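You operate a simulated robot arm through the tools that you are given. There is no shell and no other tool. Be economical: measure what you need, move in short steps, check, and stop when the job is done.

Carry out the task below with a simulated two-armed robot. There is one attempt and no reset: what you move stays moved.

JOB
Sleeve the worn green die, clip it, leave it on the small table.
Fine: checker off first (a live one loses its zero); hold checker and sleeve while you work key and clip.
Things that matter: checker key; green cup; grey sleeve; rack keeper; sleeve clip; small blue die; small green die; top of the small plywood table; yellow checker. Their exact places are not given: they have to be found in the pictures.

Only the result counts: the job must be done as asked and must still hold three seconds after the hand-in. Knocking over, shifting, dropping, spilling or breaking anything else fails it.

ROBOT AND FRAMES
Two 7-joint arms with two-finger parallel grippers on one trunk, on a base that drives. Base frame: it is fixed to the floor where the robot stands at the start and does not move with it; the origin is under the middle of the robot, x ahead of it, y to its left, z up; the surface under the hand at the start is at about z = 850. Lengths are in mm, angles in degrees, forces in N, time in s.
The left shoulder is at the start at [60, 143, 926], the right one opposite. With the tool pointing down near the work surface each hand reaches from about 300 to 720 mm from the robot's upright axis, wherever it stands, measured 20 degrees to its own side. Places, roughly: checker key [500, -100, 900]; green cup (7x7x14 cm) [900, 400, 900]; grey sleeve [600, 300, 900]; rack keeper [600, -300, 1000]; sleeve clip [600, 300, 1000]; top of the small plywood table [1200, -1000, 800]. Payload 1.57 kg a hand.
Tool frame (each hand has its own): the origin (TCP) lies between the finger pads and is the grasp point; the fingertips stand 30 mm ahead of it; z points along the fingers, y is the line along which they close. Largest opening 110 mm; finger width 24, thickness 12; the body of the gripper, 48 by 112 mm, starts 78 mm behind the TCP.
Orientation is that of the tool frame in the base frame, as a unit quaternion [x, y, z, w]. With the fingers straight down and closing along the base's y, the tool's x points along the base's -x, its y along +y and its z along -z.

CONTROLS
- The arms move only by the tool apply_moves. It takes "left_rows", "right_rows" or both (then of equal length, played together; a hand with none holds still); each is text: rows parted by semicolons, each of 7 numbers parted by spaces: the shift along the base's x, y, z in mm, then the turn, a rotation vector about the base's x, y, z in degrees, then the finger opening in mm, from 0 to 110. In form: dx dy dz ax ay az jaw; .... A call has 1 to 12 rows; each row is the pose to reach, as a shift and turn from the pose commanded when the call began. A row lasts 0.2 s, in which the tool goes at most 50 mm and 8.6 degrees; a call with a longer step from one row to the next is refused whole, and so is a gripper value outside its range. A pose out of reach is approached as far as the arm can. The call stops where the force on the tool passes 70 N (or 10 N more than at its start, if that is more) or the arm is blocked; 0.2 s more then pass. The fingers move at their own pace (about 45 mm/s each) and stop on an object; they squeeze with about 43 N. The grip force told is the motor's: it shows also when the fingers shut on nothing. Time passes only in rows, and 0.2 s behind the last, so rows that repeat a pose let the fingers close. The reply holds the time, the measured pose of the TCP, the force on the tool along the base axes, the opening and the grip force, in the units named above and with some noise, with the torque about the TCP (base axes, N m) and any sound that the robot's microphone picked up.
- Cameras (640 x 400 px; columns grow to the right, rows downward): "scene" is now at [50.3, 6.6, 1541.9]; the picture's right is [0.07, -1.00, 0.00], its down [-0.71, -0.05, -0.71] and it looks along [0.71, 0.05, -0.71] (base axes); focal length 279 px, centre (320, 200). "left" rides on the left gripper at [70, -16, -141] in its tool frame; the picture's right is [0.23, 0.97, 0.00], its down [-0.86, 0.20, -0.48] and it looks along [-0.47, 0.11, 0.88] (tool axes); focal length 222 px, centre (320, 200). "right" rides on the right gripper at [70, 16, -141] in its tool frame; the picture's right is [-0.23, 0.97, 0.00], its down [-0.86, -0.20, -0.48] and it looks along [-0.47, -0.11, 0.88] (tool axes); focal length 222 px, centre (320, 200).
- snapshot(camera): a new picture of that camera. It takes no simulated time.
- move_column(by): slides the trunk up (or, below 0, down) by that many mm; the arms and the scene camera ride with it, the base frame stays. It gives what a move gives, with no picture.
- drive_base(legs): drives the robot by 1 to 6 legs, each [ahead, left, turn to the left] in mm, mm and degrees, along the robot's own axes; the way and the turn of a leg run together, so that a leg with both is an arc; at most 1500 mm and 180 degrees a leg. The arms and the cameras ride along, it lands a little off, and it stops where it bumps. It gives what a move gives.
- head_to(pan, tilt): turns the head with the scene camera to pan (to the left, within 86 degrees either way) and tilt (down, from -29 to 69), counted from straight ahead of the robot. It gives what a move gives.
- probe_pixels(camera, pixels): there is no depth. For up to 12 entries [column, row, z] of the newest picture of that camera ("zoom" is the newest enlarged one), the place [x, y] in the base frame at which the ray of that pixel passes the height z, good to about 2 mm. It takes no simulated time.
- zoom(camera, box): a new picture of the part [left, top, right, bottom] of that camera's present view, enlarged. It takes no simulated time.
- job_done(): hands the job in; it is judged then, once.

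Keep the steps short. Do not move on a guess: measure, check each grasp and each placing, and mend mistakes. In all there are 80 turns and 58 pictures (those below and enlarged ones count). Leave the grippers open and the arms clear of the work at the hand-in unless told otherwise, and finish with a single line.

The tools are called after "Call:" by a JSON object that holds its "fn" and its "kwargs". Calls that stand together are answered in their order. apply_moves: Moves the arms, as the interface text tells. Its arguments: {"type":"object","properties":{"left_rows":{"type":"string"},"right_rows":{"type":"string"}},"required":[]} The other tools are called the same way: move_column (by) slides the trunk up or down; drive_base (legs) drives the base; head_to (pan, tilt) turns the head that bears the scene camera; snapshot (camera) takes a picture; probe_pixels (camera, pixels) gives the place at which the rays of pixels pass given heights; zoom (camera, box) takes an enlarged picture of a part of a camera's view; job_done () hands the job in.

At the start:

```text
time_s: 0.0
left_tcp_pos: [523.0, 312.7, 999.8]
left_ee_rot: [0.0, 1.0, 0.0, 0.0]
left_ft_force: [-0.7, -0.2, -0.7]
left_torque: [0.0, -0.02, -0.01]
left_opening: 109.9
left_grasp_force: 0.0
right_tcp_pos: [434.4, -154.2, 1000.5]
right_ee_rot: [0.0, 1.0, 0.0, 0.0]
right_ft_force: [0.6, 0.8, 0.0]
right_torque: [0.03, -0.05, 0.03]
right_opening: 110.1
right_grasp_force: 0.0
trunk travel left (down, up): [-525.0, 65.0]
robot x, y, heading: [-1.0, -1.7, 0.0]
head pan, tilt: [4.2, 45.0]
```

scene: 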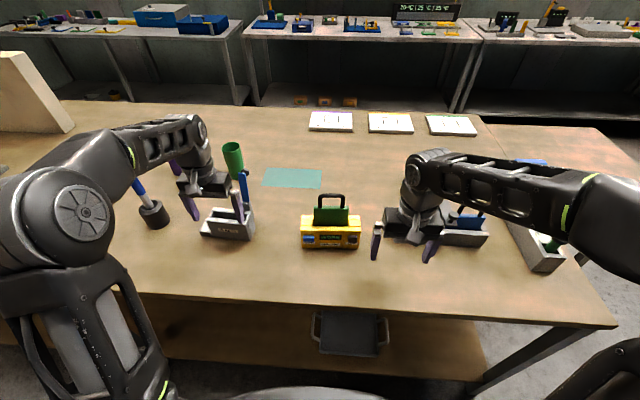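
right: 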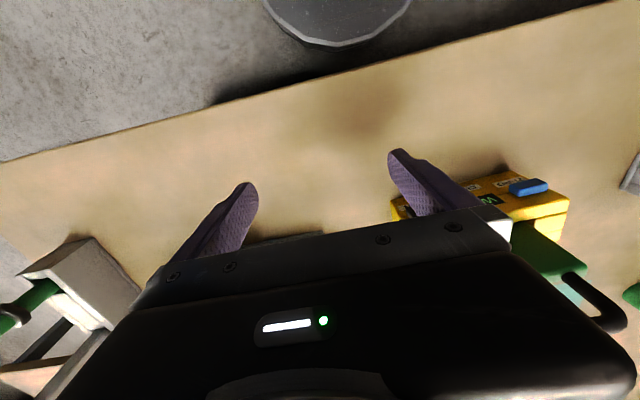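
left: 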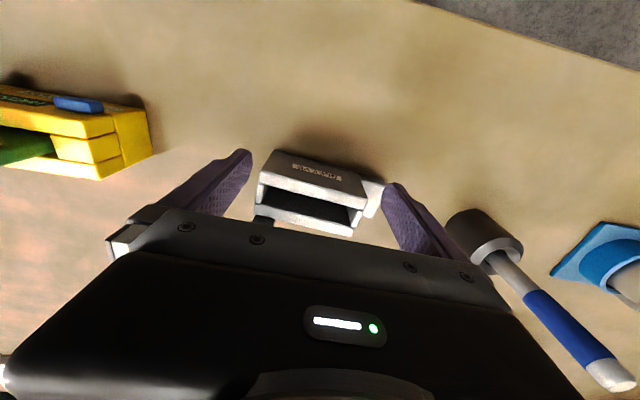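

I see the yellow checker at about (330,232), the grey sleeve at (228,222), and a rack near (455,235) behind the right hand. I'll enlarge these first.

Call:
{"fn": "zoom", "kwargs": {"camera": "scene", "box": [280, 180, 400, 255]}}

Call:
{"fn": "zoom", "kwargs": {"camera": "scene", "box": [130, 130, 290, 250]}}

Call:
{"fn": "zoom", "kwargs": {"camera": "scene", "box": [360, 140, 640, 315]}}

```text
5.33 times, centred on (340, 218) of scene
```

zoom: 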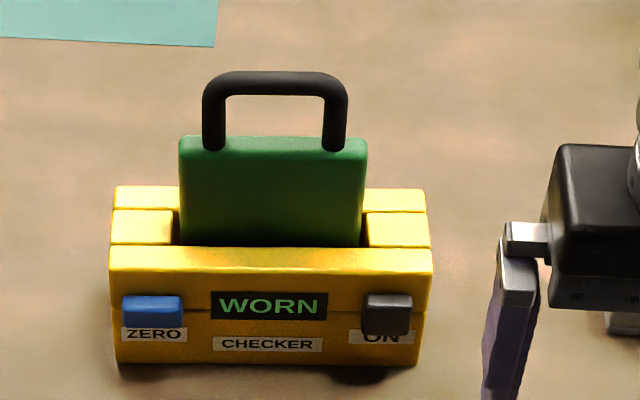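

```text
3.33 times, centred on (210, 190) of scene
```

zoom: 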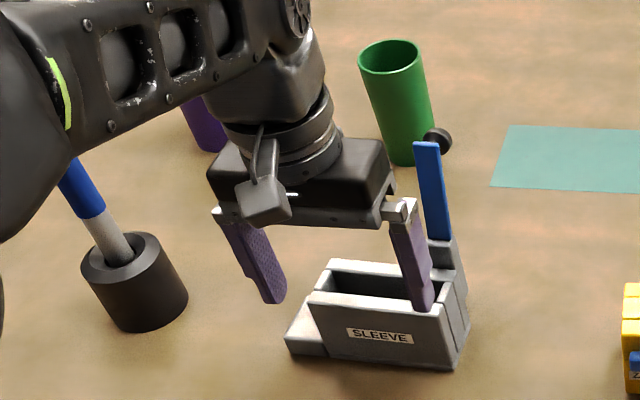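

```text
2.29 times, centred on (500, 228) of scene
```

zoom: 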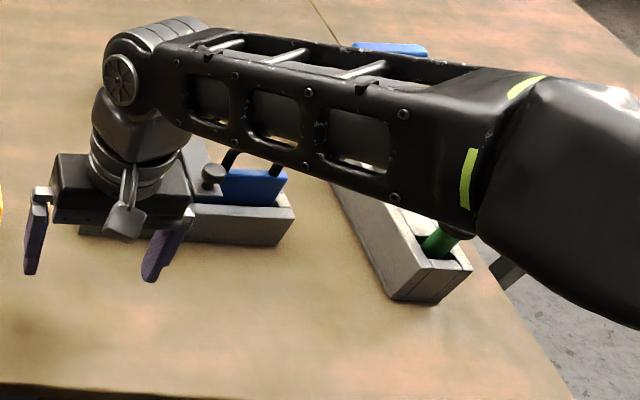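

The checker reads WORN with the green die in it, and its dark key on the right side stands at ON. Next I measure positions of the checker and sleeve.

Call:
{"fn": "probe_pixels", "kwargs": {"camera": "scene", "pixels": [[302, 248, 850], [358, 248.5, 850], [361, 231, 900], [302, 230, 900], [331.6, 194, 980], [352.5, 239, 900], [308.5, 238, 900], [203, 235, 850], [244, 240, 850], [248, 216, 900], [241, 165, 950], [238, 172, 990]]}}

Call:
{"fn": "apply_moves", "kwargs": {"left_rows": "-15 15 40 0 0 0 110; -30 30 80 0 0 0 110; -45 45 120 0 0 0 110; -60 60 150 0 0 0 110", "right_rows": "0 -20 40 0 0 0 110; 0 -40 80 0 0 0 110; 0 -60 120 0 0 0 110; 0 -80 150 0 0 0 110"}}

Call:
{"fn": "snapshot", "kwargs": {"camera": "left"}}

Call:
{"fn": "snapshot", "kwargs": {"camera": "scene"}}

```text
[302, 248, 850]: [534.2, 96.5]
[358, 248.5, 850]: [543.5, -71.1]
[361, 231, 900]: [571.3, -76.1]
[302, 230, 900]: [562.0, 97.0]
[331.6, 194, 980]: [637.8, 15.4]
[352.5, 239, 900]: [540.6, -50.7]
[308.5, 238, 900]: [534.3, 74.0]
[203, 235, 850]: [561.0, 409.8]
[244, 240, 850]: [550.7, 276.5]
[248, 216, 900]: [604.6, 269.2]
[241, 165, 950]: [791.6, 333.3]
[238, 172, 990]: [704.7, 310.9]
```

```text
time_s: 1.0
left_tcp_pos: [486.5, 345.4, 1091.7]
left_ee_rot: [0.001, 1.0, 0.0, 0.001]
left_ft_force: [-0.5, -0.1, -0.2]
left_torque: [0.0, -0.07, 0.03]
left_opening: 110.0
left_grasp_force: 0.0
left hand out of reach, approached as far as the arm can: row 3, 4
right_tcp_pos: [438.5, -207.5, 1100.9]
right_ee_rot: [-0.007, 1.0, 0.008, -0.009]
right_ft_force: [-0.2, 0.8, 0.5]
right_torque: [0.03, -0.01, 0.02]
right_opening: 110.1
right_grasp_force: 0.1
right hand out of reach, approached as far as the arm can: row 3, 4
trunk travel left (down, up): [-525.0, 65.0]
robot x, y, heading: [-1.4, -0.8, 0.0]
head pan, tilt: [4.2, 45.0]
```

```text
51 pictures are left
```

left: 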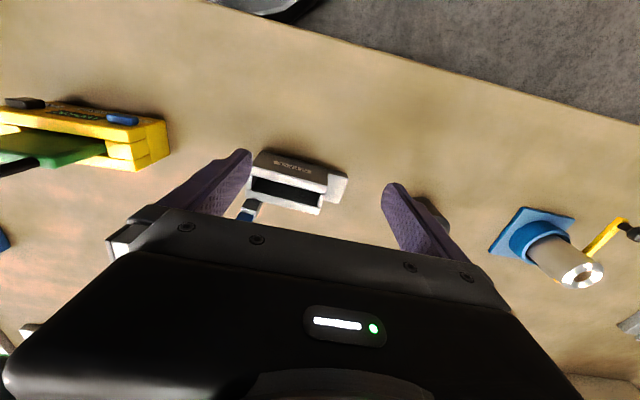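

```text
50 pictures are left
```

scene: 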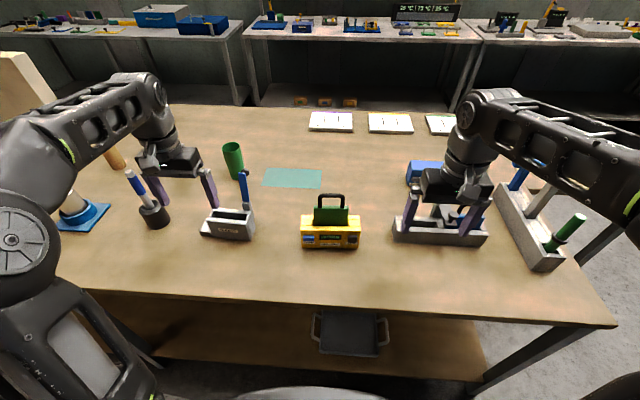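

Call:
{"fn": "zoom", "kwargs": {"camera": "scene", "box": [180, 155, 276, 251]}}

Call:
{"fn": "zoom", "kwargs": {"camera": "left", "box": [220, 130, 370, 225]}}

Call:
{"fn": "zoom", "kwargs": {"camera": "scene", "box": [380, 150, 600, 280]}}

```text
4.17 times, centred on (228, 203) of scene
```

zoom: 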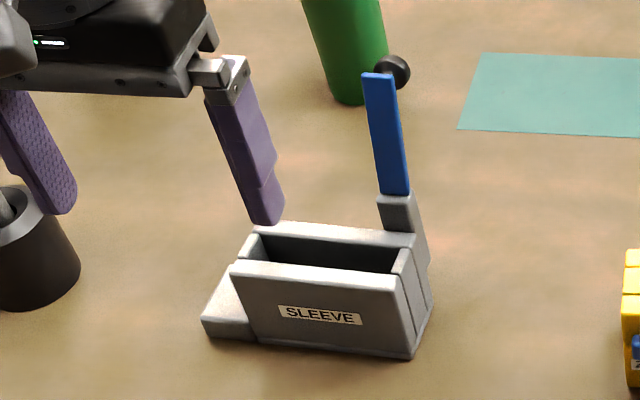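

```text
4.21 times, centred on (295, 178) of left
```

zoom: 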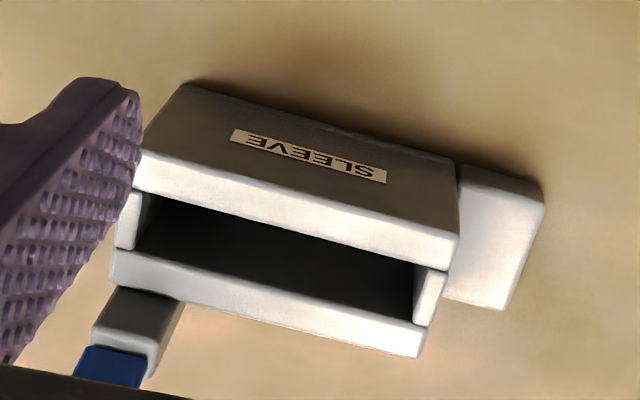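

```text
2.91 times, centred on (490, 215) of scene
```

zoom: 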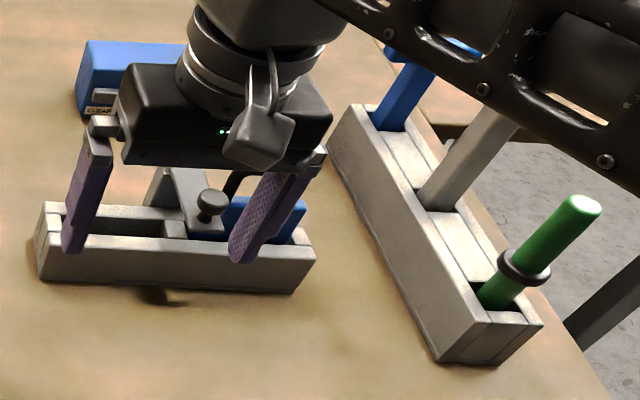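

I measure the sleeve's corners from both views to solve its heights, and the checker's heights likewise.

Call:
{"fn": "probe_pixels", "kwargs": {"camera": "scene", "pixels": [[210, 237, 850], [250.3, 240.9, 850], [246.7, 224.6, 880], [246.7, 224.6, 900], [206.9, 218.6, 900], [250.8, 211.4, 900], [212.4, 209, 900], [200, 234.6, 850], [241.9, 173, 1000], [246, 201, 920], [233, 178, 850], [259, 172, 1000]]}}

Call:
{"fn": "probe_pixels", "kwargs": {"camera": "left", "pixels": [[263.6, 149.8, 850], [327.6, 168.3, 850], [253, 167.5, 900], [328, 189.5, 900], [246, 192, 900], [320, 214, 900], [333.6, 202, 860], [349, 177, 860], [243, 218, 920], [253, 198, 920]]}}

```text
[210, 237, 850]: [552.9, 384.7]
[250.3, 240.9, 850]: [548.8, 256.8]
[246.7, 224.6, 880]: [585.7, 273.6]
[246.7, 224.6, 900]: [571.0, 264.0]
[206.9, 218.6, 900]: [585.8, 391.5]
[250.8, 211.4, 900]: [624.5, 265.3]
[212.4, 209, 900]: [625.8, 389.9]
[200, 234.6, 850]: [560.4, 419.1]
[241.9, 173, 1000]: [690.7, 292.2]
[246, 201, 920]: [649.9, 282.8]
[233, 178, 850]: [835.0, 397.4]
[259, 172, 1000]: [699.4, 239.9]
```

```text
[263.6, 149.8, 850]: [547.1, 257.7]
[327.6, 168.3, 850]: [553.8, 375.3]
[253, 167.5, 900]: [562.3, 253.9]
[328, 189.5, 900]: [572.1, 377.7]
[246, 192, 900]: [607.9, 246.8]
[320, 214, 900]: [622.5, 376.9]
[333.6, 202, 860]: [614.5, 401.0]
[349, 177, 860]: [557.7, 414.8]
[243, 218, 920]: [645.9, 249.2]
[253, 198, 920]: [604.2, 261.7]
```

Call:
{"fn": "zoom", "kwargs": {"camera": "scene", "box": [220, 165, 268, 195]}}

Call:
{"fn": "zoom", "kwargs": {"camera": "scene", "box": [230, 190, 262, 210]}}

Call:
{"fn": "zoom", "kwargs": {"camera": "scene", "box": [340, 225, 372, 245]}}

```text
13.33 times, centred on (244, 180) of scene
```

zoom: 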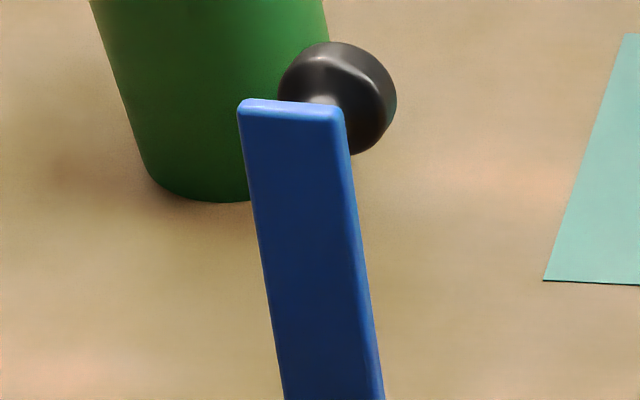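

```text
16.00 times, centred on (246, 200) of scene
```

zoom: 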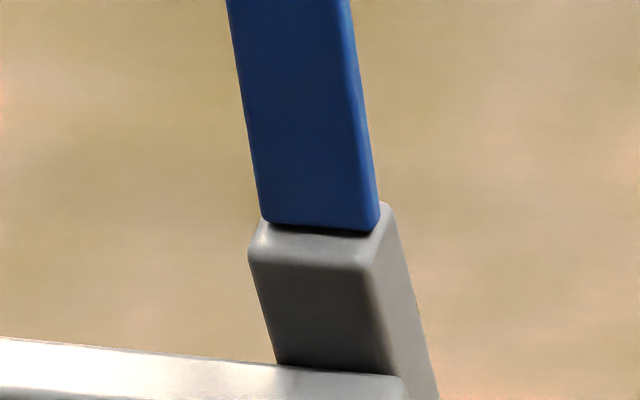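

```text
16.00 times, centred on (356, 235) of scene
```

zoom: 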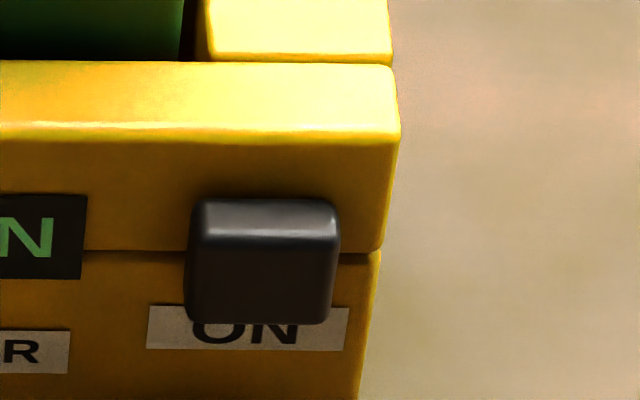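

Call:
{"fn": "snapshot", "kwargs": {"camera": "right"}}

Call:
{"fn": "head_to", "kwargs": {"pan": -35, "tilt": 35}}

Call:
{"fn": "snapshot", "kwargs": {"camera": "scene"}}

```text
43 pictures are left
```

right: 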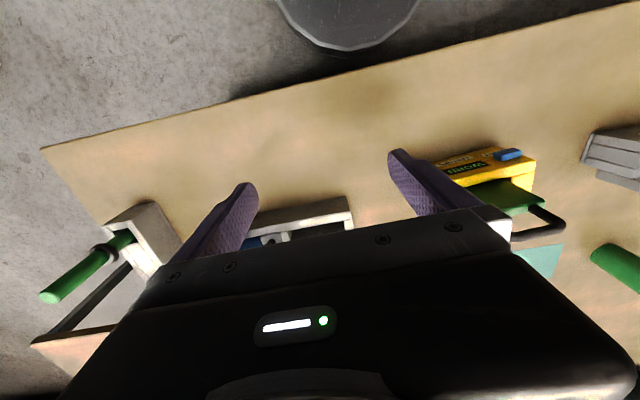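

```text
time_s: 2.1
left_tcp_pos: [487.5, 345.8, 1090.1]
left_ee_rot: [-0.002, 1.0, -0.001, -0.001]
left_ft_force: [0.8, 0.6, -0.1]
left_torque: [0.03, 0.0, 0.03]
left_opening: 109.9
left_grasp_force: 0.0
right_tcp_pos: [440.5, -207.2, 1099.5]
right_ee_rot: [-0.006, 1.0, 0.007, -0.01]
right_ft_force: [-0.2, -0.6, -0.1]
right_torque: [0.03, 0.01, 0.01]
right_opening: 110.3
right_grasp_force: 0.1
trunk travel left (down, up): [-525.0, 65.0]
robot x, y, heading: [1.4, 1.3, -0.1]
head pan, tilt: [-35.0, 35.0]
```

```text
42 pictures are left
```

scene: 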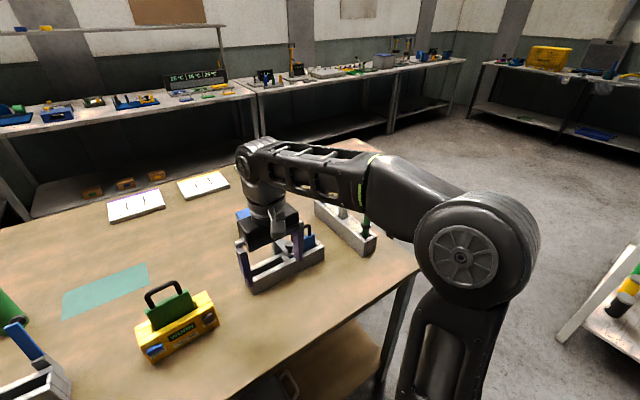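

The checker's key protrudes from its front face. I bring the right hand tilted forward for a close look at the key, with the left hand still.

Call:
{"fn": "apply_moves", "kwargs": {"right_rows": "-2 25 -30 0 -7.5 0 60; -4 55 -60 0 -15 0 40; -6 85 -95 0 -22.5 0 20; -10 115 -130 0 -30 0 0; -12 145 -160 0 -37.5 0 0; -14 174 -190 0 -45 0 0"}}

Call:
{"fn": "snapshot", "kwargs": {"camera": "right"}}

Call:
{"fn": "head_to", "kwargs": {"pan": 4, "tilt": 45}}

Call:
{"fn": "snapshot", "kwargs": {"camera": "scene"}}

```text
time_s: 3.5
left_tcp_pos: [489.3, 345.9, 1089.8]
left_ee_rot: [0.0, 1.0, 0.0, -0.001]
left_ft_force: [1.1, 0.1, -0.3]
left_torque: [-0.01, 0.02, 0.01]
left_opening: 110.0
left_grasp_force: 0.1
right_tcp_pos: [428.7, -33.2, 909.5]
right_ee_rot: [-0.001, 0.924, 0.0, 0.381]
right_ft_force: [0.0, -0.3, -0.6]
right_torque: [-0.04, 0.03, 0.0]
right_opening: 0.3
right_grasp_force: 4.6
trunk travel left (down, up): [-525.0, 65.0]
robot x, y, heading: [-3.5, 2.2, 0.0]
head pan, tilt: [-35.0, 35.0]
```

```text
41 pictures are left
```

right: 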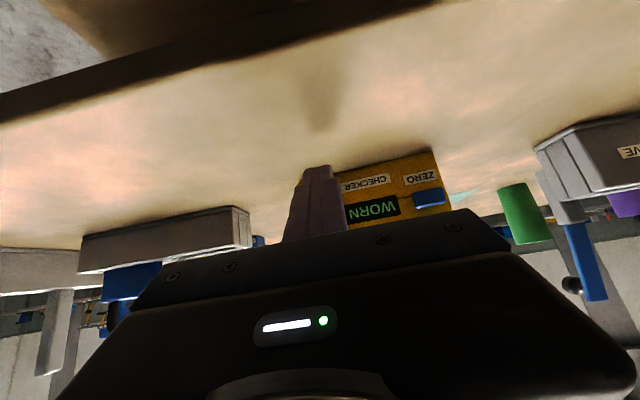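

```text
time_s: 4.5
left_tcp_pos: [488.4, 344.2, 1090.3]
left_ee_rot: [0.0, 1.0, 0.0, -0.001]
left_ft_force: [0.0, 0.2, -0.2]
left_torque: [0.03, 0.0, -0.04]
left_opening: 110.1
left_grasp_force: 0.1
right_tcp_pos: [428.0, -34.7, 910.8]
right_ee_rot: [0.0, 0.924, 0.0, 0.382]
right_ft_force: [0.6, 0.3, -0.2]
right_torque: [-0.03, -0.03, 0.0]
right_opening: 0.0
right_grasp_force: 21.6
trunk travel left (down, up): [-525.0, 65.0]
robot x, y, heading: [-0.0, -1.0, 0.0]
head pan, tilt: [4.0, 45.0]
```

```text
40 pictures are left
```

scene: 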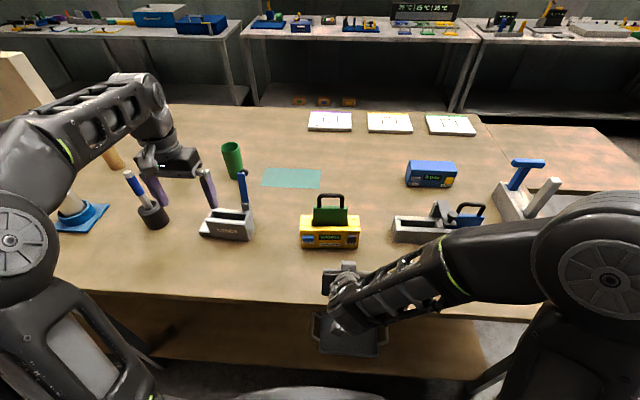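

Call:
{"fn": "zoom", "kwargs": {"camera": "scene", "box": [380, 150, 508, 230]}}

Call:
{"fn": "zoom", "kwargs": {"camera": "scene", "box": [440, 90, 640, 215]}}

Call:
{"fn": "apply_moves", "kwargs": {"right_rows": "0 -35 10 0 0 0 0; 0 -70 20 0 0 0 0; 0 -100 30 0 0 0 0"}}

Call:
{"fn": "zoom", "kwargs": {"camera": "right", "box": [310, 110, 470, 210]}}

```text
5.00 times, centred on (444, 190) of scene
```

zoom: 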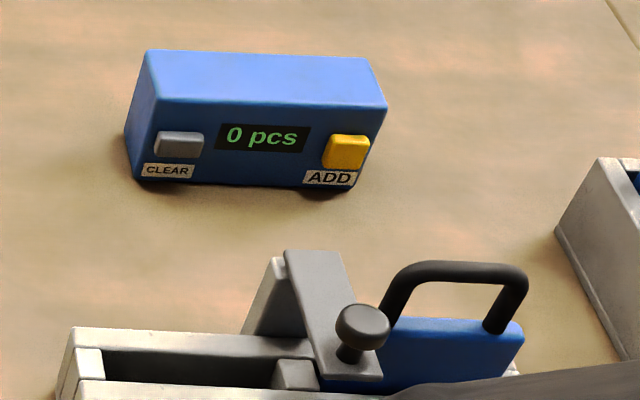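

```text
3.20 times, centred on (540, 152) of scene
```

zoom: 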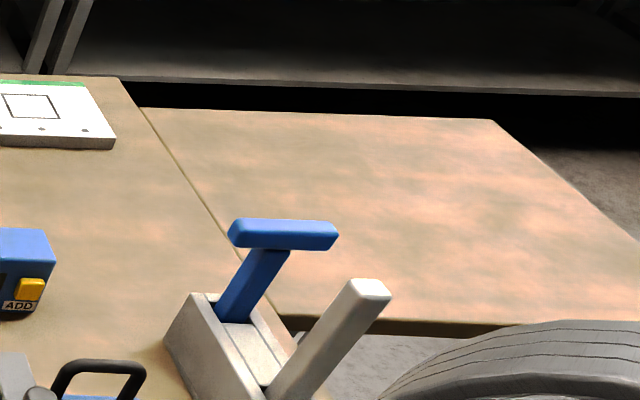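

```text
time_s: 5.3
left_tcp_pos: [488.1, 344.9, 1090.2]
left_ee_rot: [0.0, 1.0, 0.0, 0.001]
left_ft_force: [0.4, -0.8, -0.3]
left_torque: [0.03, -0.01, 0.02]
left_opening: 109.7
left_grasp_force: 0.1
right_tcp_pos: [468.7, -118.7, 951.9]
right_ee_rot: [-0.001, 0.924, 0.001, 0.383]
right_ft_force: [0.4, 0.5, 0.7]
right_torque: [-0.01, -0.01, 0.01]
right_opening: 0.1
right_grasp_force: 21.4
right hand out of reach, approached as far as the arm can: row 1, 2, 3
trunk travel left (down, up): [-525.0, 65.0]
robot x, y, heading: [0.2, 2.9, -0.1]
head pan, tilt: [4.0, 45.0]
```

```text
4.00 times, centred on (390, 160) of right
```

zoom: 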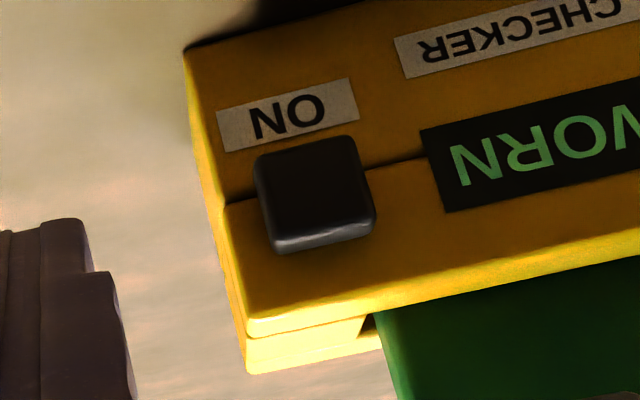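

The closed rack keeper shows how the clip works: it folds forward over the die's shoulder with its knob up. Now I locate the key by crossing the rays from the two cameras.

Call:
{"fn": "probe_pixels", "kwargs": {"camera": "right", "pixels": [[387.5, 157, 880], [387.5, 157, 900], [387.5, 157, 920], [356, 124, 850], [372, 202, 940], [372, 202, 930]]}}

Call:
{"fn": "zoom", "kwargs": {"camera": "scene", "box": [290, 190, 370, 250]}}

Call:
{"fn": "probe_pixels", "kwargs": {"camera": "zoom", "pixels": [[430, 315, 900]]}}

```text
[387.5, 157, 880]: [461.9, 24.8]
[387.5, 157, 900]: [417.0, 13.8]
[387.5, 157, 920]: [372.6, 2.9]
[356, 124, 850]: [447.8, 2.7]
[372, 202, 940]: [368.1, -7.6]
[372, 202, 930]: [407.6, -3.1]
```

```text
6.67 times, centred on (330, 220) of scene
```

zoom: 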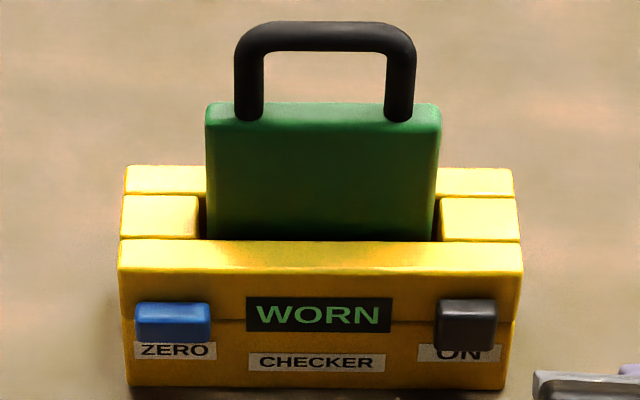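

```text
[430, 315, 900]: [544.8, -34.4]
```

Call:
{"fn": "probe_pixels", "kwargs": {"camera": "zoom", "pixels": [[466, 328, 900], [466, 302, 910], [172, 322, 900], [128, 385, 850], [503, 388, 850], [118, 268, 940], [522, 275, 940], [125, 168, 940], [513, 170, 940], [205, 225, 940], [435, 240, 940], [320, 30, 1040]]}}

Call:
{"fn": "zoom", "kwargs": {"camera": "right", "box": [310, 110, 470, 210]}}

Call:
{"fn": "probe_pixels", "kwargs": {"camera": "zoom", "pixels": [[310, 190, 890], [310, 190, 900], [310, 190, 910], [185, 50, 850], [250, 320, 930], [250, 320, 940], [245, 372, 930], [245, 372, 940]]}}

```text
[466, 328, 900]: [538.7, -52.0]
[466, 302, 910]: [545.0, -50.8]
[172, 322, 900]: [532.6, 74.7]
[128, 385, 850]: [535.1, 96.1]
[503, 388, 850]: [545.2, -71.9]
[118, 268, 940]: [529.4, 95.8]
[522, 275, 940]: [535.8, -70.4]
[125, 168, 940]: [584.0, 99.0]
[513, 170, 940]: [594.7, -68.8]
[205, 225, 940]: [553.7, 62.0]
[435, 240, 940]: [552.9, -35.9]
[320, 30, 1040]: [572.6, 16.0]
```

```text
4.00 times, centred on (390, 160) of right
```

zoom: 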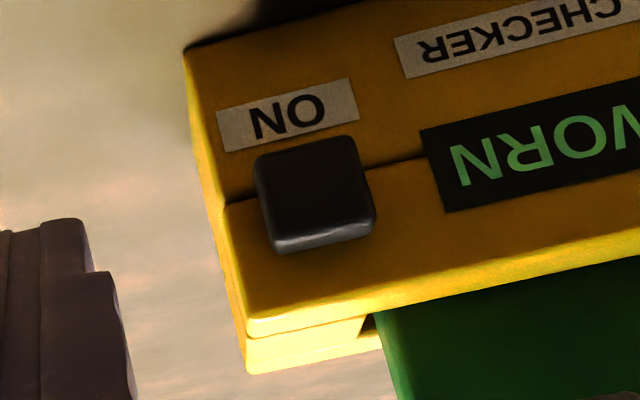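

```text
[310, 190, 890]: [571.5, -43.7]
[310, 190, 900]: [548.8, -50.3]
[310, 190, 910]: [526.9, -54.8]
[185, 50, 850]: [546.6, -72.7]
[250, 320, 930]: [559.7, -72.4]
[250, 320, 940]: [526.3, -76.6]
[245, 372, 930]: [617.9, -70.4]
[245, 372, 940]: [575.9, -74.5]
```

The key's front face is at about (533,-52,907). I check the die's height by probing at several heights.

Call:
{"fn": "zoom", "kwargs": {"camera": "scene", "box": [290, 190, 370, 250]}}

Call:
{"fn": "probe_pixels", "kwargs": {"camera": "zoom", "pixels": [[207, 122, 990], [207, 122, 1010], [207, 122, 1030], [438, 127, 1010], [210, 103, 1010], [436, 105, 1010], [320, 30, 1060], [320, 30, 1080], [236, 60, 1060], [415, 60, 1060]]}}

Call:
{"fn": "zoom", "kwargs": {"camera": "left", "box": [0, 80, 180, 190]}}

```text
6.67 times, centred on (330, 220) of scene
```

zoom: 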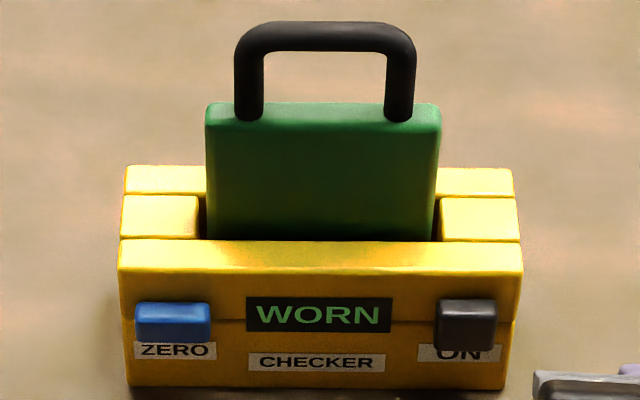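

```text
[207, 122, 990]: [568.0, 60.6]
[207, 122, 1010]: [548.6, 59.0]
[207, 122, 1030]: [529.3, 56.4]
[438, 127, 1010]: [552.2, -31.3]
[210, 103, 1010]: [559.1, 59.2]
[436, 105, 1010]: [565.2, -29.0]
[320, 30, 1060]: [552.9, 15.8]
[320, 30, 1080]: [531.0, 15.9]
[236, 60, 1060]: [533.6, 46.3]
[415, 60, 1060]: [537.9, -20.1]
```

```text
3.56 times, centred on (90, 135) of left
```

zoom: 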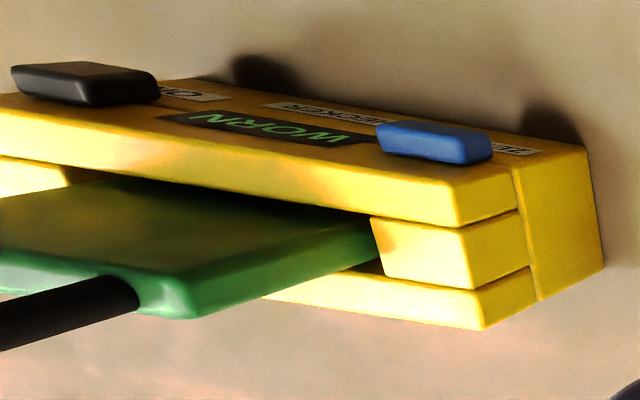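

The die's shoulder stands at z≈1002 and its handle top at ≈1052. Next the left hand goes above the left end of the checker, turned to close along x.

Call:
{"fn": "apply_moves", "kwargs": {"left_rows": "0 -24 0 0 0 -8 110; 0 -48 0 0 0 -16 110; 0 -72 0 0 0 -24 110; 0 -96 0 0 0 -32 110; 0 -120 0 0 0 -40 110; 0 -144 0 0 0 -48 110; 15 -168 0 0 0 -56 110; 30 -192 0 0 0 -64 110; 45 -216 0 0 0 -72 110; 60 -240 0 0 0 -80 110; 74 -259 0 0 0 -86.6 110"}}

Call:
{"fn": "snapshot", "kwargs": {"camera": "left"}}

```text
time_s: 7.7
left_tcp_pos: [534.0, 129.7, 1091.1]
left_ee_rot: [0.589, 0.808, 0.001, 0.0]
left_ft_force: [0.2, -0.1, 0.4]
left_torque: [-0.01, 0.01, -0.02]
left_opening: 110.1
left_grasp_force: 0.0
left hand out of reach, approached as far as the arm can: row 10, 11
right_tcp_pos: [468.5, -117.1, 951.0]
right_ee_rot: [0.0, 0.924, 0.0, 0.381]
right_ft_force: [-0.6, -0.2, -0.5]
right_torque: [0.0, 0.01, 0.01]
right_opening: 0.0
right_grasp_force: 21.5
trunk travel left (down, up): [-525.0, 65.0]
robot x, y, heading: [1.2, -1.0, -0.1]
head pan, tilt: [4.0, 45.0]
```

```text
32 pictures are left
```

left: 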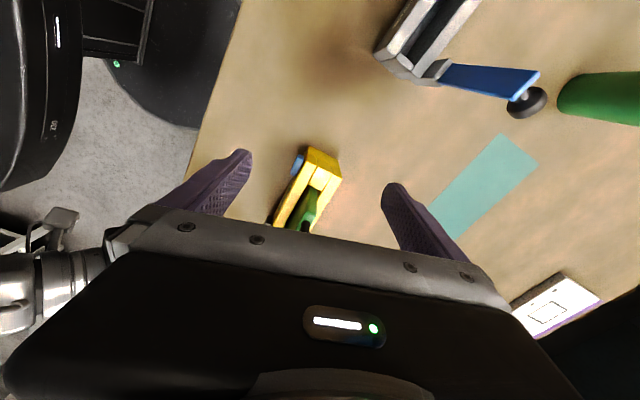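

Call:
{"fn": "apply_moves", "kwargs": {"left_rows": "9 -10 -25 0 0 -5 110; 18 -20 -45 0 0 -10 110; 28 -35 -60 0 0 -14.6 110; 28 -44 -70 0 0 -14.6 110; 28 -44 -90 0 0 -14.6 110"}}

```text
time_s: 8.9
left_tcp_pos: [565.1, 85.6, 1000.9]
left_ee_rot: [0.686, 0.728, -0.001, 0.001]
left_ft_force: [0.4, 0.1, 0.6]
left_torque: [0.01, 0.01, 0.01]
left_opening: 110.3
left_grasp_force: 0.0
right_tcp_pos: [468.0, -117.2, 951.7]
right_ee_rot: [0.0, 0.925, -0.001, 0.381]
right_ft_force: [0.8, 0.0, -0.6]
right_torque: [0.0, 0.01, 0.01]
right_opening: 0.0
right_grasp_force: 21.2
trunk travel left (down, up): [-525.0, 65.0]
robot x, y, heading: [3.1, 0.6, 0.1]
head pan, tilt: [4.0, 45.0]
```

Call:
{"fn": "apply_moves", "kwargs": {"left_rows": "-2 2 -26 0 0 0 110; -2 2 -52 0 0 0 90; -2 2 -52 0 0 0 75"}}

Call:
{"fn": "zoom", "kwargs": {"camera": "scene", "box": [278, 170, 374, 254]}}

```text
time_s: 9.7
left_tcp_pos: [563.6, 89.7, 955.0]
left_ee_rot: [0.684, 0.729, 0.004, 0.007]
left_ft_force: [1.8, 15.4, 47.4]
left_torque: [-3.34, 0.01, 0.05]
left_opening: 74.9
left_grasp_force: 0.0
right_tcp_pos: [466.8, -115.6, 954.6]
right_ee_rot: [0.0, 0.924, -0.001, 0.382]
right_ft_force: [0.5, 0.2, -0.1]
right_torque: [-0.01, 0.02, -0.01]
right_opening: 0.0
right_grasp_force: 21.1
trunk travel left (down, up): [-525.0, 65.0]
robot x, y, heading: [-4.2, 0.3, -0.0]
head pan, tilt: [4.0, 45.0]
```

```text
4.76 times, centred on (326, 212) of scene
```

zoom: 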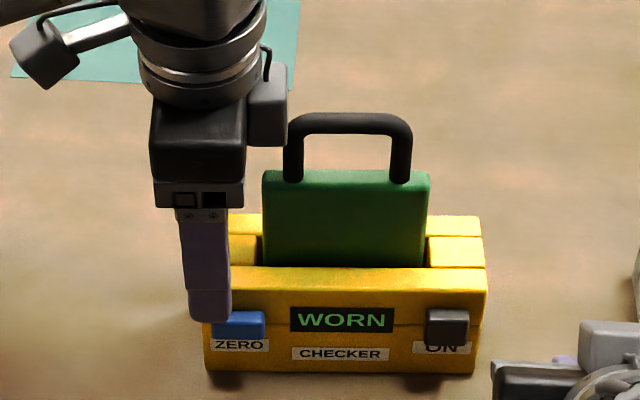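

The upward force of 47 N with its torque says the camera housing of the left hand touches the die handle. I lift off at once, then lean the hand outward to the left to clear it.

Call:
{"fn": "apply_moves", "kwargs": {"left_rows": "0 2 20 0 0 0 100; 0 5 45 0 0 0 110; 0 8 50 -7.5 0 0 110; 0 10 50 -15 0 0 110; 0 12 50 -22.5 0 0 110; 0 12 50 -30 0 0 110"}}

Call:
{"fn": "zoom", "kwargs": {"camera": "scene", "box": [278, 170, 374, 254]}}

```text
time_s: 11.1
left_tcp_pos: [563.4, 99.7, 998.9]
left_ee_rot: [0.662, 0.702, -0.19, 0.179]
left_ft_force: [-0.3, 0.1, 0.2]
left_torque: [-0.01, -0.01, 0.01]
left_opening: 110.0
left_grasp_force: 0.0
right_tcp_pos: [468.8, -117.7, 951.0]
right_ee_rot: [0.001, 0.924, -0.001, 0.382]
right_ft_force: [0.5, 0.7, -0.9]
right_torque: [0.01, -0.02, 0.02]
right_opening: 0.1
right_grasp_force: 21.1
trunk travel left (down, up): [-525.0, 65.0]
robot x, y, heading: [1.5, -0.9, 0.0]
head pan, tilt: [4.0, 45.0]
```

```text
4.76 times, centred on (326, 212) of scene
```

zoom: 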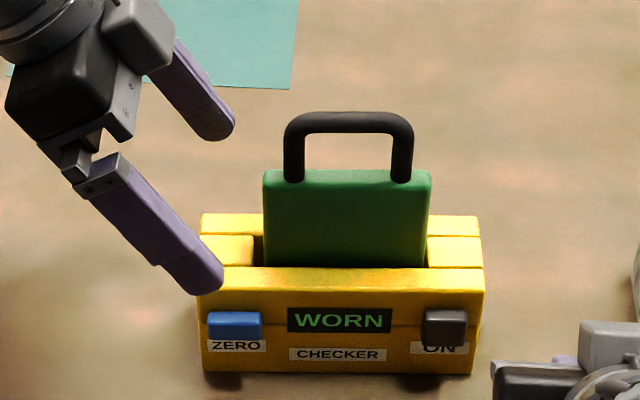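

Clear now; it still reads WORN. I lower the left hand onto the checker's left end, above the ZERO button, and close.

Call:
{"fn": "apply_moves", "kwargs": {"left_rows": "-1 1 -26 0 0 0 110; -1 1 -51 0 0 0 100; -1 1 -51 0 0 0 80; -1 1 -51 0 0 0 65; -1 1 -51 0 0 0 50; -1 1 -51 0 0 0 45; -1 1 -51 0 0 0 40"}}

Call:
{"fn": "zoom", "kwargs": {"camera": "scene", "box": [278, 170, 374, 254]}}

```text
time_s: 12.7
left_tcp_pos: [563.4, 101.2, 947.2]
left_ee_rot: [0.663, 0.703, -0.188, 0.178]
left_ft_force: [1.5, -0.3, -0.4]
left_torque: [-0.02, -0.36, 0.13]
left_opening: 60.1
left_grasp_force: 36.4
right_tcp_pos: [468.9, -119.0, 951.1]
right_ee_rot: [0.0, 0.924, -0.001, 0.382]
right_ft_force: [0.4, -0.3, 0.7]
right_torque: [0.04, 0.03, 0.0]
right_opening: 0.1
right_grasp_force: 21.2
trunk travel left (down, up): [-525.0, 65.0]
robot x, y, heading: [-2.2, 1.7, -0.2]
head pan, tilt: [4.0, 45.0]
```

```text
4.76 times, centred on (326, 212) of scene
```

zoom: 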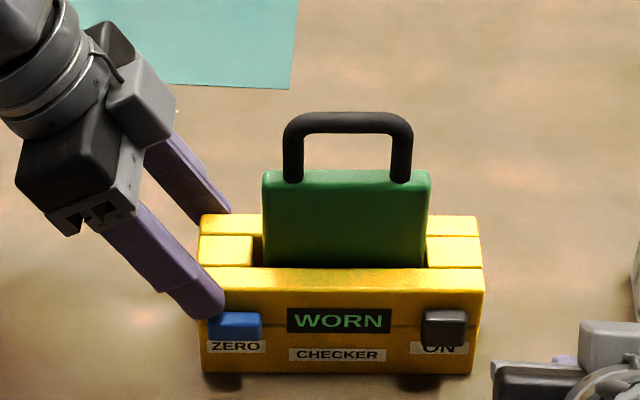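

The checker is held at 60 mm opening. I bring the right fingertips in front of the key, then push it in along +x.

Call:
{"fn": "apply_moves", "kwargs": {"right_rows": "0 25 -12 0 0 0 0; 0 50 -24 0 0 0 0; 0 66 -32 0 0 0 0; 15 66 -32 0 0 0 0; 28 66 -32 0 0 0 0"}}

Call:
{"fn": "zoom", "kwargs": {"camera": "scene", "box": [290, 190, 386, 250]}}

```text
time_s: 13.9
left_tcp_pos: [563.3, 101.6, 946.9]
left_ee_rot: [0.662, 0.703, -0.188, 0.178]
left_ft_force: [1.1, 0.2, -0.3]
left_torque: [0.07, -0.25, -0.03]
left_opening: 59.7
left_grasp_force: 43.2
right_tcp_pos: [496.8, -53.8, 916.8]
right_ee_rot: [0.0, 0.924, 0.0, 0.382]
right_ft_force: [-0.5, -0.2, 0.5]
right_torque: [-0.04, 0.01, 0.0]
right_opening: 0.2
right_grasp_force: 21.4
trunk travel left (down, up): [-525.0, 65.0]
robot x, y, heading: [0.1, -1.3, 0.0]
head pan, tilt: [4.0, 45.0]
```

```text
6.67 times, centred on (338, 220) of scene
```

zoom: 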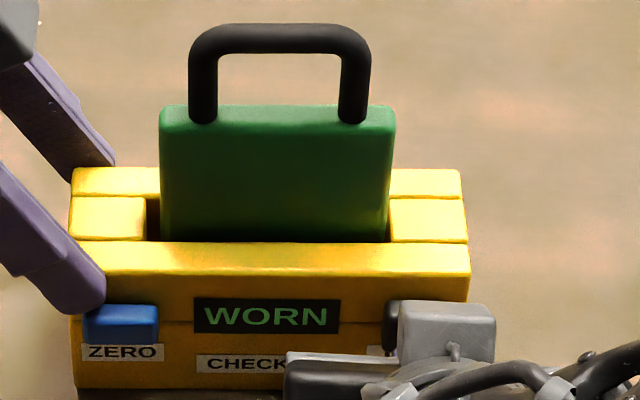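

Leading edge is ~7 mm from the key. I push in 3 mm steps.

Call:
{"fn": "apply_moves", "kwargs": {"right_rows": "4 0 0 0 0 0 0; 7 0 0 0 0 0 0; 10 0 0 0 0 0 0; 13 0 0 0 0 0 0; 16 0 0 0 0 0 0; 16 0 0 0 0 0 0"}}

Call:
{"fn": "zoom", "kwargs": {"camera": "scene", "box": [290, 190, 386, 250]}}

```text
time_s: 15.3
left_tcp_pos: [563.8, 102.5, 948.2]
left_ee_rot: [0.661, 0.704, -0.188, 0.179]
left_ft_force: [12.6, 0.7, -1.0]
left_torque: [0.28, -0.54, 1.92]
left_opening: 60.0
left_grasp_force: 42.3
right_tcp_pos: [512.3, -53.3, 915.5]
right_ee_rot: [0.0, 0.925, 0.0, 0.381]
right_ft_force: [-13.1, 0.2, 0.3]
right_torque: [0.07, 0.17, 0.02]
right_opening: 0.0
right_grasp_force: 20.9
trunk travel left (down, up): [-525.0, 65.0]
robot x, y, heading: [0.8, 0.7, 0.1]
head pan, tilt: [4.0, 45.0]
heard: click
```

```text
6.67 times, centred on (338, 220) of scene
```

zoom: 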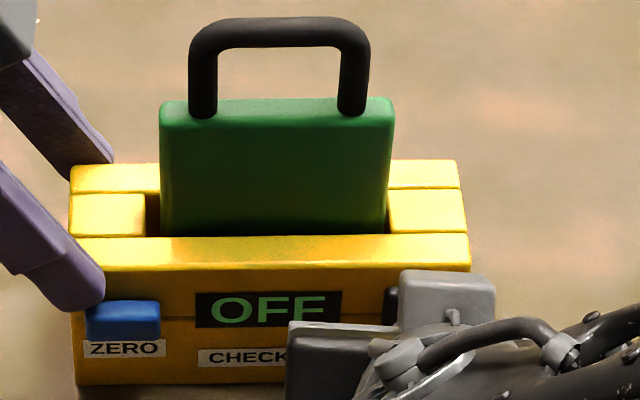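

The display now says OFF after a click. I retract the right hand, straighten it, then turn it to close along x.

Call:
{"fn": "apply_moves", "kwargs": {"right_rows": "-20 0 0 0 0 0 0; -45 -10 10 0 7.5 0 0; -45 -30 25 0 15 0 30; -45 -50 40 0 22.5 0 60; -45 -70 60 0 30 0 90; -45 -80 75 0 37.5 0 110; -45 -90 88 0 45 0 110"}}

Call:
{"fn": "apply_moves", "kwargs": {"right_rows": "10 0 0 0 0 8.5 110; 20 0 0 0 0 17 110; 30 0 0 0 0 25.5 110; 40 0 0 0 0 34 110; 50 0 0 0 0 42.5 110; 60 0 0 0 0 51 110; 70 0 0 0 0 59.5 110; 80 0 0 0 0 68 110; 87 0 0 0 0 76.5 110; 93 0 0 0 0 85 110; 96 0 0 0 0 93 110"}}

```text
time_s: 16.9
left_tcp_pos: [563.7, 101.5, 947.2]
left_ee_rot: [0.663, 0.702, -0.189, 0.178]
left_ft_force: [-1.5, -2.2, -0.2]
left_torque: [-0.02, -0.06, -0.27]
left_opening: 59.8
left_grasp_force: 43.2
right_tcp_pos: [467.5, -144.9, 1005.1]
right_ee_rot: [0.0, 1.0, 0.0, -0.001]
right_ft_force: [-0.8, -0.6, -0.4]
right_torque: [-0.01, 0.0, 0.0]
right_opening: 98.2
right_grasp_force: 0.0
trunk travel left (down, up): [-525.0, 65.0]
robot x, y, heading: [-1.8, -0.3, 0.0]
head pan, tilt: [4.0, 45.0]
```

```text
time_s: 19.3
left_tcp_pos: [562.2, 101.5, 946.4]
left_ee_rot: [0.662, 0.703, -0.188, 0.179]
left_ft_force: [2.2, -1.1, -0.7]
left_torque: [-0.07, -0.42, 0.23]
left_opening: 59.9
left_grasp_force: 42.4
right_tcp_pos: [562.6, -142.8, 1003.8]
right_ee_rot: [0.727, -0.687, 0.0, 0.0]
right_ft_force: [-0.3, 0.8, 0.4]
right_torque: [0.02, -0.03, 0.01]
right_opening: 110.1
right_grasp_force: 0.1
trunk travel left (down, up): [-525.0, 65.0]
robot x, y, heading: [-1.3, -0.0, -0.0]
head pan, tilt: [4.0, 45.0]
```

Call:
{"fn": "zoom", "kwargs": {"camera": "scene", "box": [290, 170, 402, 250]}}

Call:
{"fn": "probe_pixels", "kwargs": {"camera": "zoom", "pixels": [[175, 170, 1003], [375, 175, 1003]]}}

```text
5.00 times, centred on (346, 210) of scene
```

zoom: 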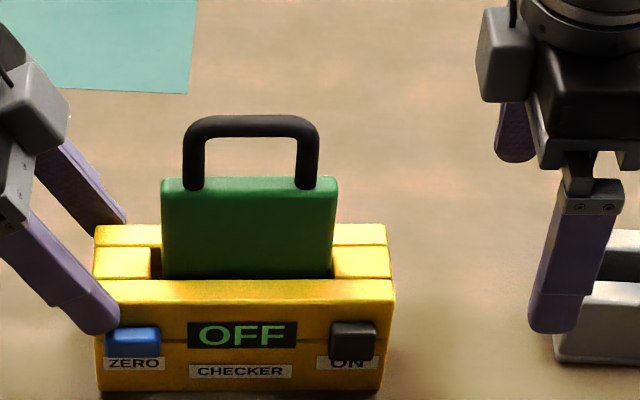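

```text
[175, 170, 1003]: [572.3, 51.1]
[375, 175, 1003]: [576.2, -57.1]
```

Slot path is clear: fingers straddle the die, palm above the handle. I slide the right hand along +y to the die's centre.

Call:
{"fn": "apply_moves", "kwargs": {"right_rows": "0 35 0 0 0 0 110; 0 70 0 0 0 0 110; 0 105 0 0 0 0 110; 0 140 0 0 0 0 110; 0 156 0 0 0 0 110"}}

Call:
{"fn": "zoom", "kwargs": {"camera": "scene", "box": [278, 160, 390, 250]}}

```text
time_s: 20.5
left_tcp_pos: [561.8, 101.1, 946.7]
left_ee_rot: [0.663, 0.703, -0.188, 0.178]
left_ft_force: [0.9, 0.4, 2.2]
left_torque: [-0.18, -0.41, -0.1]
left_opening: 59.7
left_grasp_force: 43.4
right_tcp_pos: [564.8, 12.7, 1006.5]
right_ee_rot: [0.725, -0.688, 0.0, 0.0]
right_ft_force: [-0.5, -0.6, -0.6]
right_torque: [0.01, 0.0, 0.0]
right_opening: 110.2
right_grasp_force: 0.2
trunk travel left (down, up): [-525.0, 65.0]
robot x, y, heading: [-2.2, 4.4, 0.0]
head pan, tilt: [4.0, 45.0]
```

```text
4.44 times, centred on (334, 205) of scene
```

zoom: 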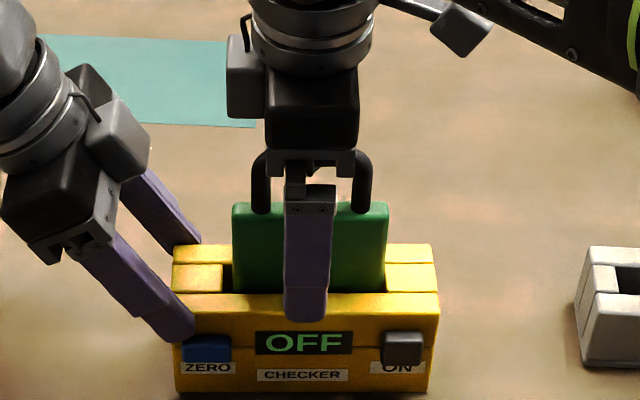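

Right hand is centred on the die. I close on the die plate.

Call:
{"fn": "apply_moves", "kwargs": {"right_rows": "-1 0 0 0 0 0 80; -1 0 0 0 0 0 50; -1 0 0 0 0 0 25; -1 0 0 0 0 0 10; -1 0 0 0 0 0 5; -1 0 0 0 0 0 2; -1 0 0 0 0 0 0; -1 0 0 0 0 0 0"}}

```text
time_s: 22.3
left_tcp_pos: [562.1, 101.7, 948.1]
left_ee_rot: [0.663, 0.702, -0.189, 0.178]
left_ft_force: [-3.4, 1.1, 5.8]
left_torque: [-0.19, -0.74, -0.64]
left_opening: 59.8
left_grasp_force: 42.7
right_tcp_pos: [564.1, 12.5, 1005.8]
right_ee_rot: [0.725, -0.688, 0.0, -0.001]
right_ft_force: [6.9, 0.1, -0.6]
right_torque: [0.19, -0.54, 0.27]
right_opening: 15.8
right_grasp_force: 31.3
trunk travel left (down, up): [-525.0, 65.0]
robot x, y, heading: [-0.2, 5.6, 0.0]
head pan, tilt: [4.0, 45.0]
```

Gripped at 15.8 mm. Now a straight lift in small steps while the left holds the checker.

Call:
{"fn": "apply_moves", "kwargs": {"right_rows": "2 0 0 0 0 0 0; 2 0 8 0 0 0 0; 2 0 18 0 0 0 0; 2 0 30 0 0 0 0; 2 0 42 0 0 0 0; 2 0 52 0 0 0 0"}}

Call:
{"fn": "zoom", "kwargs": {"camera": "scene", "box": [278, 160, 390, 250]}}

```text
time_s: 23.7
left_tcp_pos: [562.2, 101.9, 947.0]
left_ee_rot: [0.662, 0.703, -0.189, 0.178]
left_ft_force: [-0.7, -1.1, 3.7]
left_torque: [-0.2, -0.17, -0.03]
left_opening: 59.8
left_grasp_force: 42.9
right_tcp_pos: [563.4, 13.0, 1048.2]
right_ee_rot: [0.726, -0.688, 0.002, -0.003]
right_ft_force: [-0.3, -0.1, -4.5]
right_torque: [0.03, 0.0, -0.03]
right_opening: 15.8
right_grasp_force: 31.3
right hand out of reach, approached as far as the arm can: row 6
trunk travel left (down, up): [-525.0, 65.0]
robot x, y, heading: [0.9, -1.3, 0.1]
head pan, tilt: [4.0, 45.0]
```

```text
4.44 times, centred on (334, 205) of scene
```

zoom: 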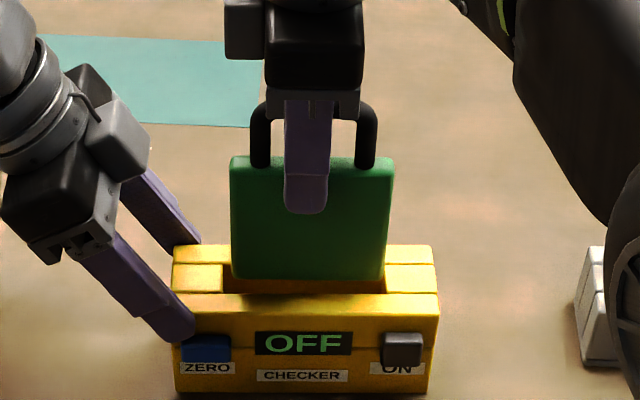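

The die is out of the slot (bottom visible above the checker's front wall). Left releases the checker and withdraws along its lean, then toward the robot.

Call:
{"fn": "apply_moves", "kwargs": {"left_rows": "0 0 0 0 0 0 75; 0 0 0 0 0 0 100; 0 0 0 0 0 0 110; 0 13 24 0 0 0 110; 0 26 48 0 0 0 110; -30 35 70 0 0 0 110; -65 45 85 0 0 0 110; -85 75 90 0 0 0 110; -90 110 90 0 0 0 110"}}

Call:
{"fn": "move_column", "kwargs": {"by": 64}}

Call:
{"fn": "snapshot", "kwargs": {"camera": "scene"}}

```text
time_s: 25.7
left_tcp_pos: [472.2, 209.8, 1038.6]
left_ee_rot: [0.663, 0.703, -0.188, 0.179]
left_ft_force: [0.3, -1.2, 0.4]
left_torque: [-0.01, -0.02, -0.01]
left_opening: 109.9
left_grasp_force: 0.1
right_tcp_pos: [563.8, 13.4, 1047.4]
right_ee_rot: [0.725, -0.688, 0.002, -0.003]
right_ft_force: [-0.6, -0.8, -5.2]
right_torque: [0.05, 0.01, 0.01]
right_opening: 15.7
right_grasp_force: 31.0
trunk travel left (down, up): [-525.0, 65.0]
robot x, y, heading: [-2.2, 1.5, 0.1]
head pan, tilt: [4.0, 45.0]
```

```text
time_s: 26.7
left_tcp_pos: [472.7, 210.4, 1101.3]
left_ee_rot: [0.662, 0.703, -0.188, 0.178]
left_ft_force: [0.2, -0.4, -0.2]
left_torque: [-0.02, 0.02, 0.04]
left_opening: 110.0
left_grasp_force: 0.1
right_tcp_pos: [563.0, 13.2, 1112.4]
right_ee_rot: [0.725, -0.689, 0.002, -0.002]
right_ft_force: [1.0, 0.2, -4.8]
right_torque: [0.0, 0.0, 0.0]
right_opening: 15.3
right_grasp_force: 31.5
trunk travel left (down, up): [-589.0, 1.0]
robot x, y, heading: [0.3, -0.6, -0.1]
head pan, tilt: [4.0, 45.0]
```

```text
23 pictures are left
```

scene: 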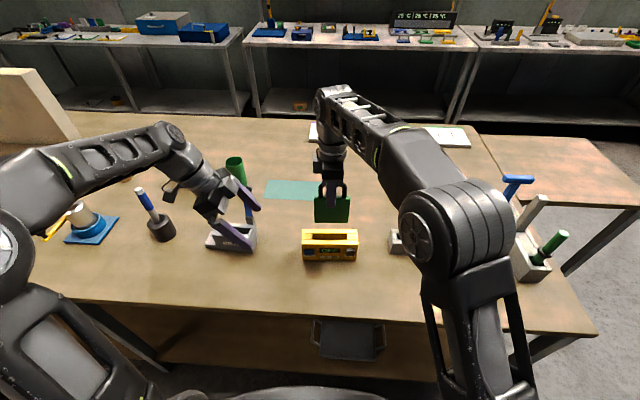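

The die hangs free over the checker. The sleeve is too far across for the right arm, so I drive the robot 200 mm to the left.

Call:
{"fn": "drive_base", "kwargs": {"legs": [[0, 200, 0]]}}

Call:
{"fn": "zoom", "kwargs": {"camera": "scene", "box": [220, 120, 420, 270]}}

```text
time_s: 28.3
left_tcp_pos: [472.7, 411.9, 1102.4]
left_ee_rot: [0.662, 0.703, -0.188, 0.178]
left_ft_force: [0.2, -0.2, 0.0]
left_torque: [-0.05, 0.01, 0.0]
left_opening: 109.7
left_grasp_force: 0.0
right_tcp_pos: [564.0, 215.6, 1111.4]
right_ee_rot: [0.725, -0.688, 0.001, -0.003]
right_ft_force: [-0.1, 1.6, -4.0]
right_torque: [-0.01, 0.0, -0.01]
right_opening: 15.8
right_grasp_force: 31.6
trunk travel left (down, up): [-589.0, 1.0]
robot x, y, heading: [-0.2, 205.7, 0.2]
head pan, tilt: [4.0, 45.0]
```

```text
2.67 times, centred on (320, 195) of scene
```

zoom: 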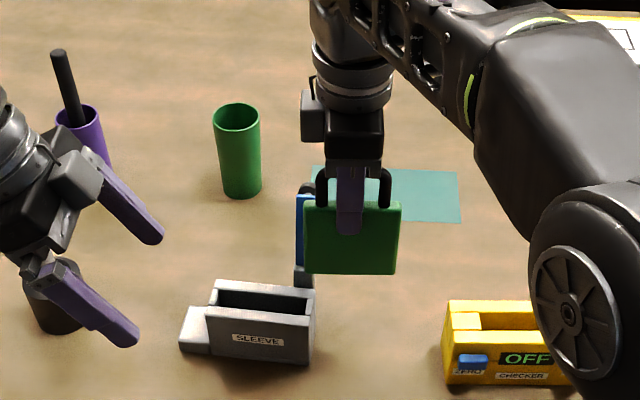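

Call:
{"fn": "zoom", "kwargs": {"camera": "scene", "box": [262, 218, 326, 258]}}

```text
10.00 times, centred on (294, 238) of scene
```

zoom: 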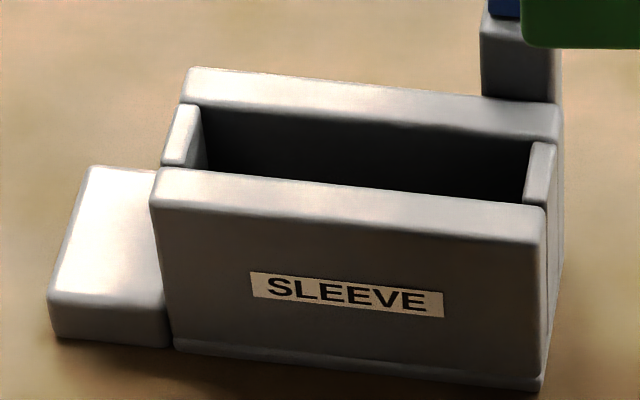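

Call:
{"fn": "probe_pixels", "kwargs": {"camera": "zoom", "pixels": [[175, 350, 850], [542, 390, 850], [152, 203, 915], [152, 203, 925], [543, 240, 915], [543, 240, 925], [203, 172, 918], [527, 203, 918], [203, 108, 918], [530, 138, 918], [52, 335, 850], [90, 168, 875]]}}

```text
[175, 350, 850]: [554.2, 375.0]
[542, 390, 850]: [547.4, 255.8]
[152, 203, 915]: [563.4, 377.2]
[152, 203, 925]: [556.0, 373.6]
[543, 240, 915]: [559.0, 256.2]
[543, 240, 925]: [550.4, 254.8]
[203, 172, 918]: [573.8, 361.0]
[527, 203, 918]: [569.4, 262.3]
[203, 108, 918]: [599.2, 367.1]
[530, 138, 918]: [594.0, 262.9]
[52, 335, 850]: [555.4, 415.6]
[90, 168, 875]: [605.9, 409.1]
```

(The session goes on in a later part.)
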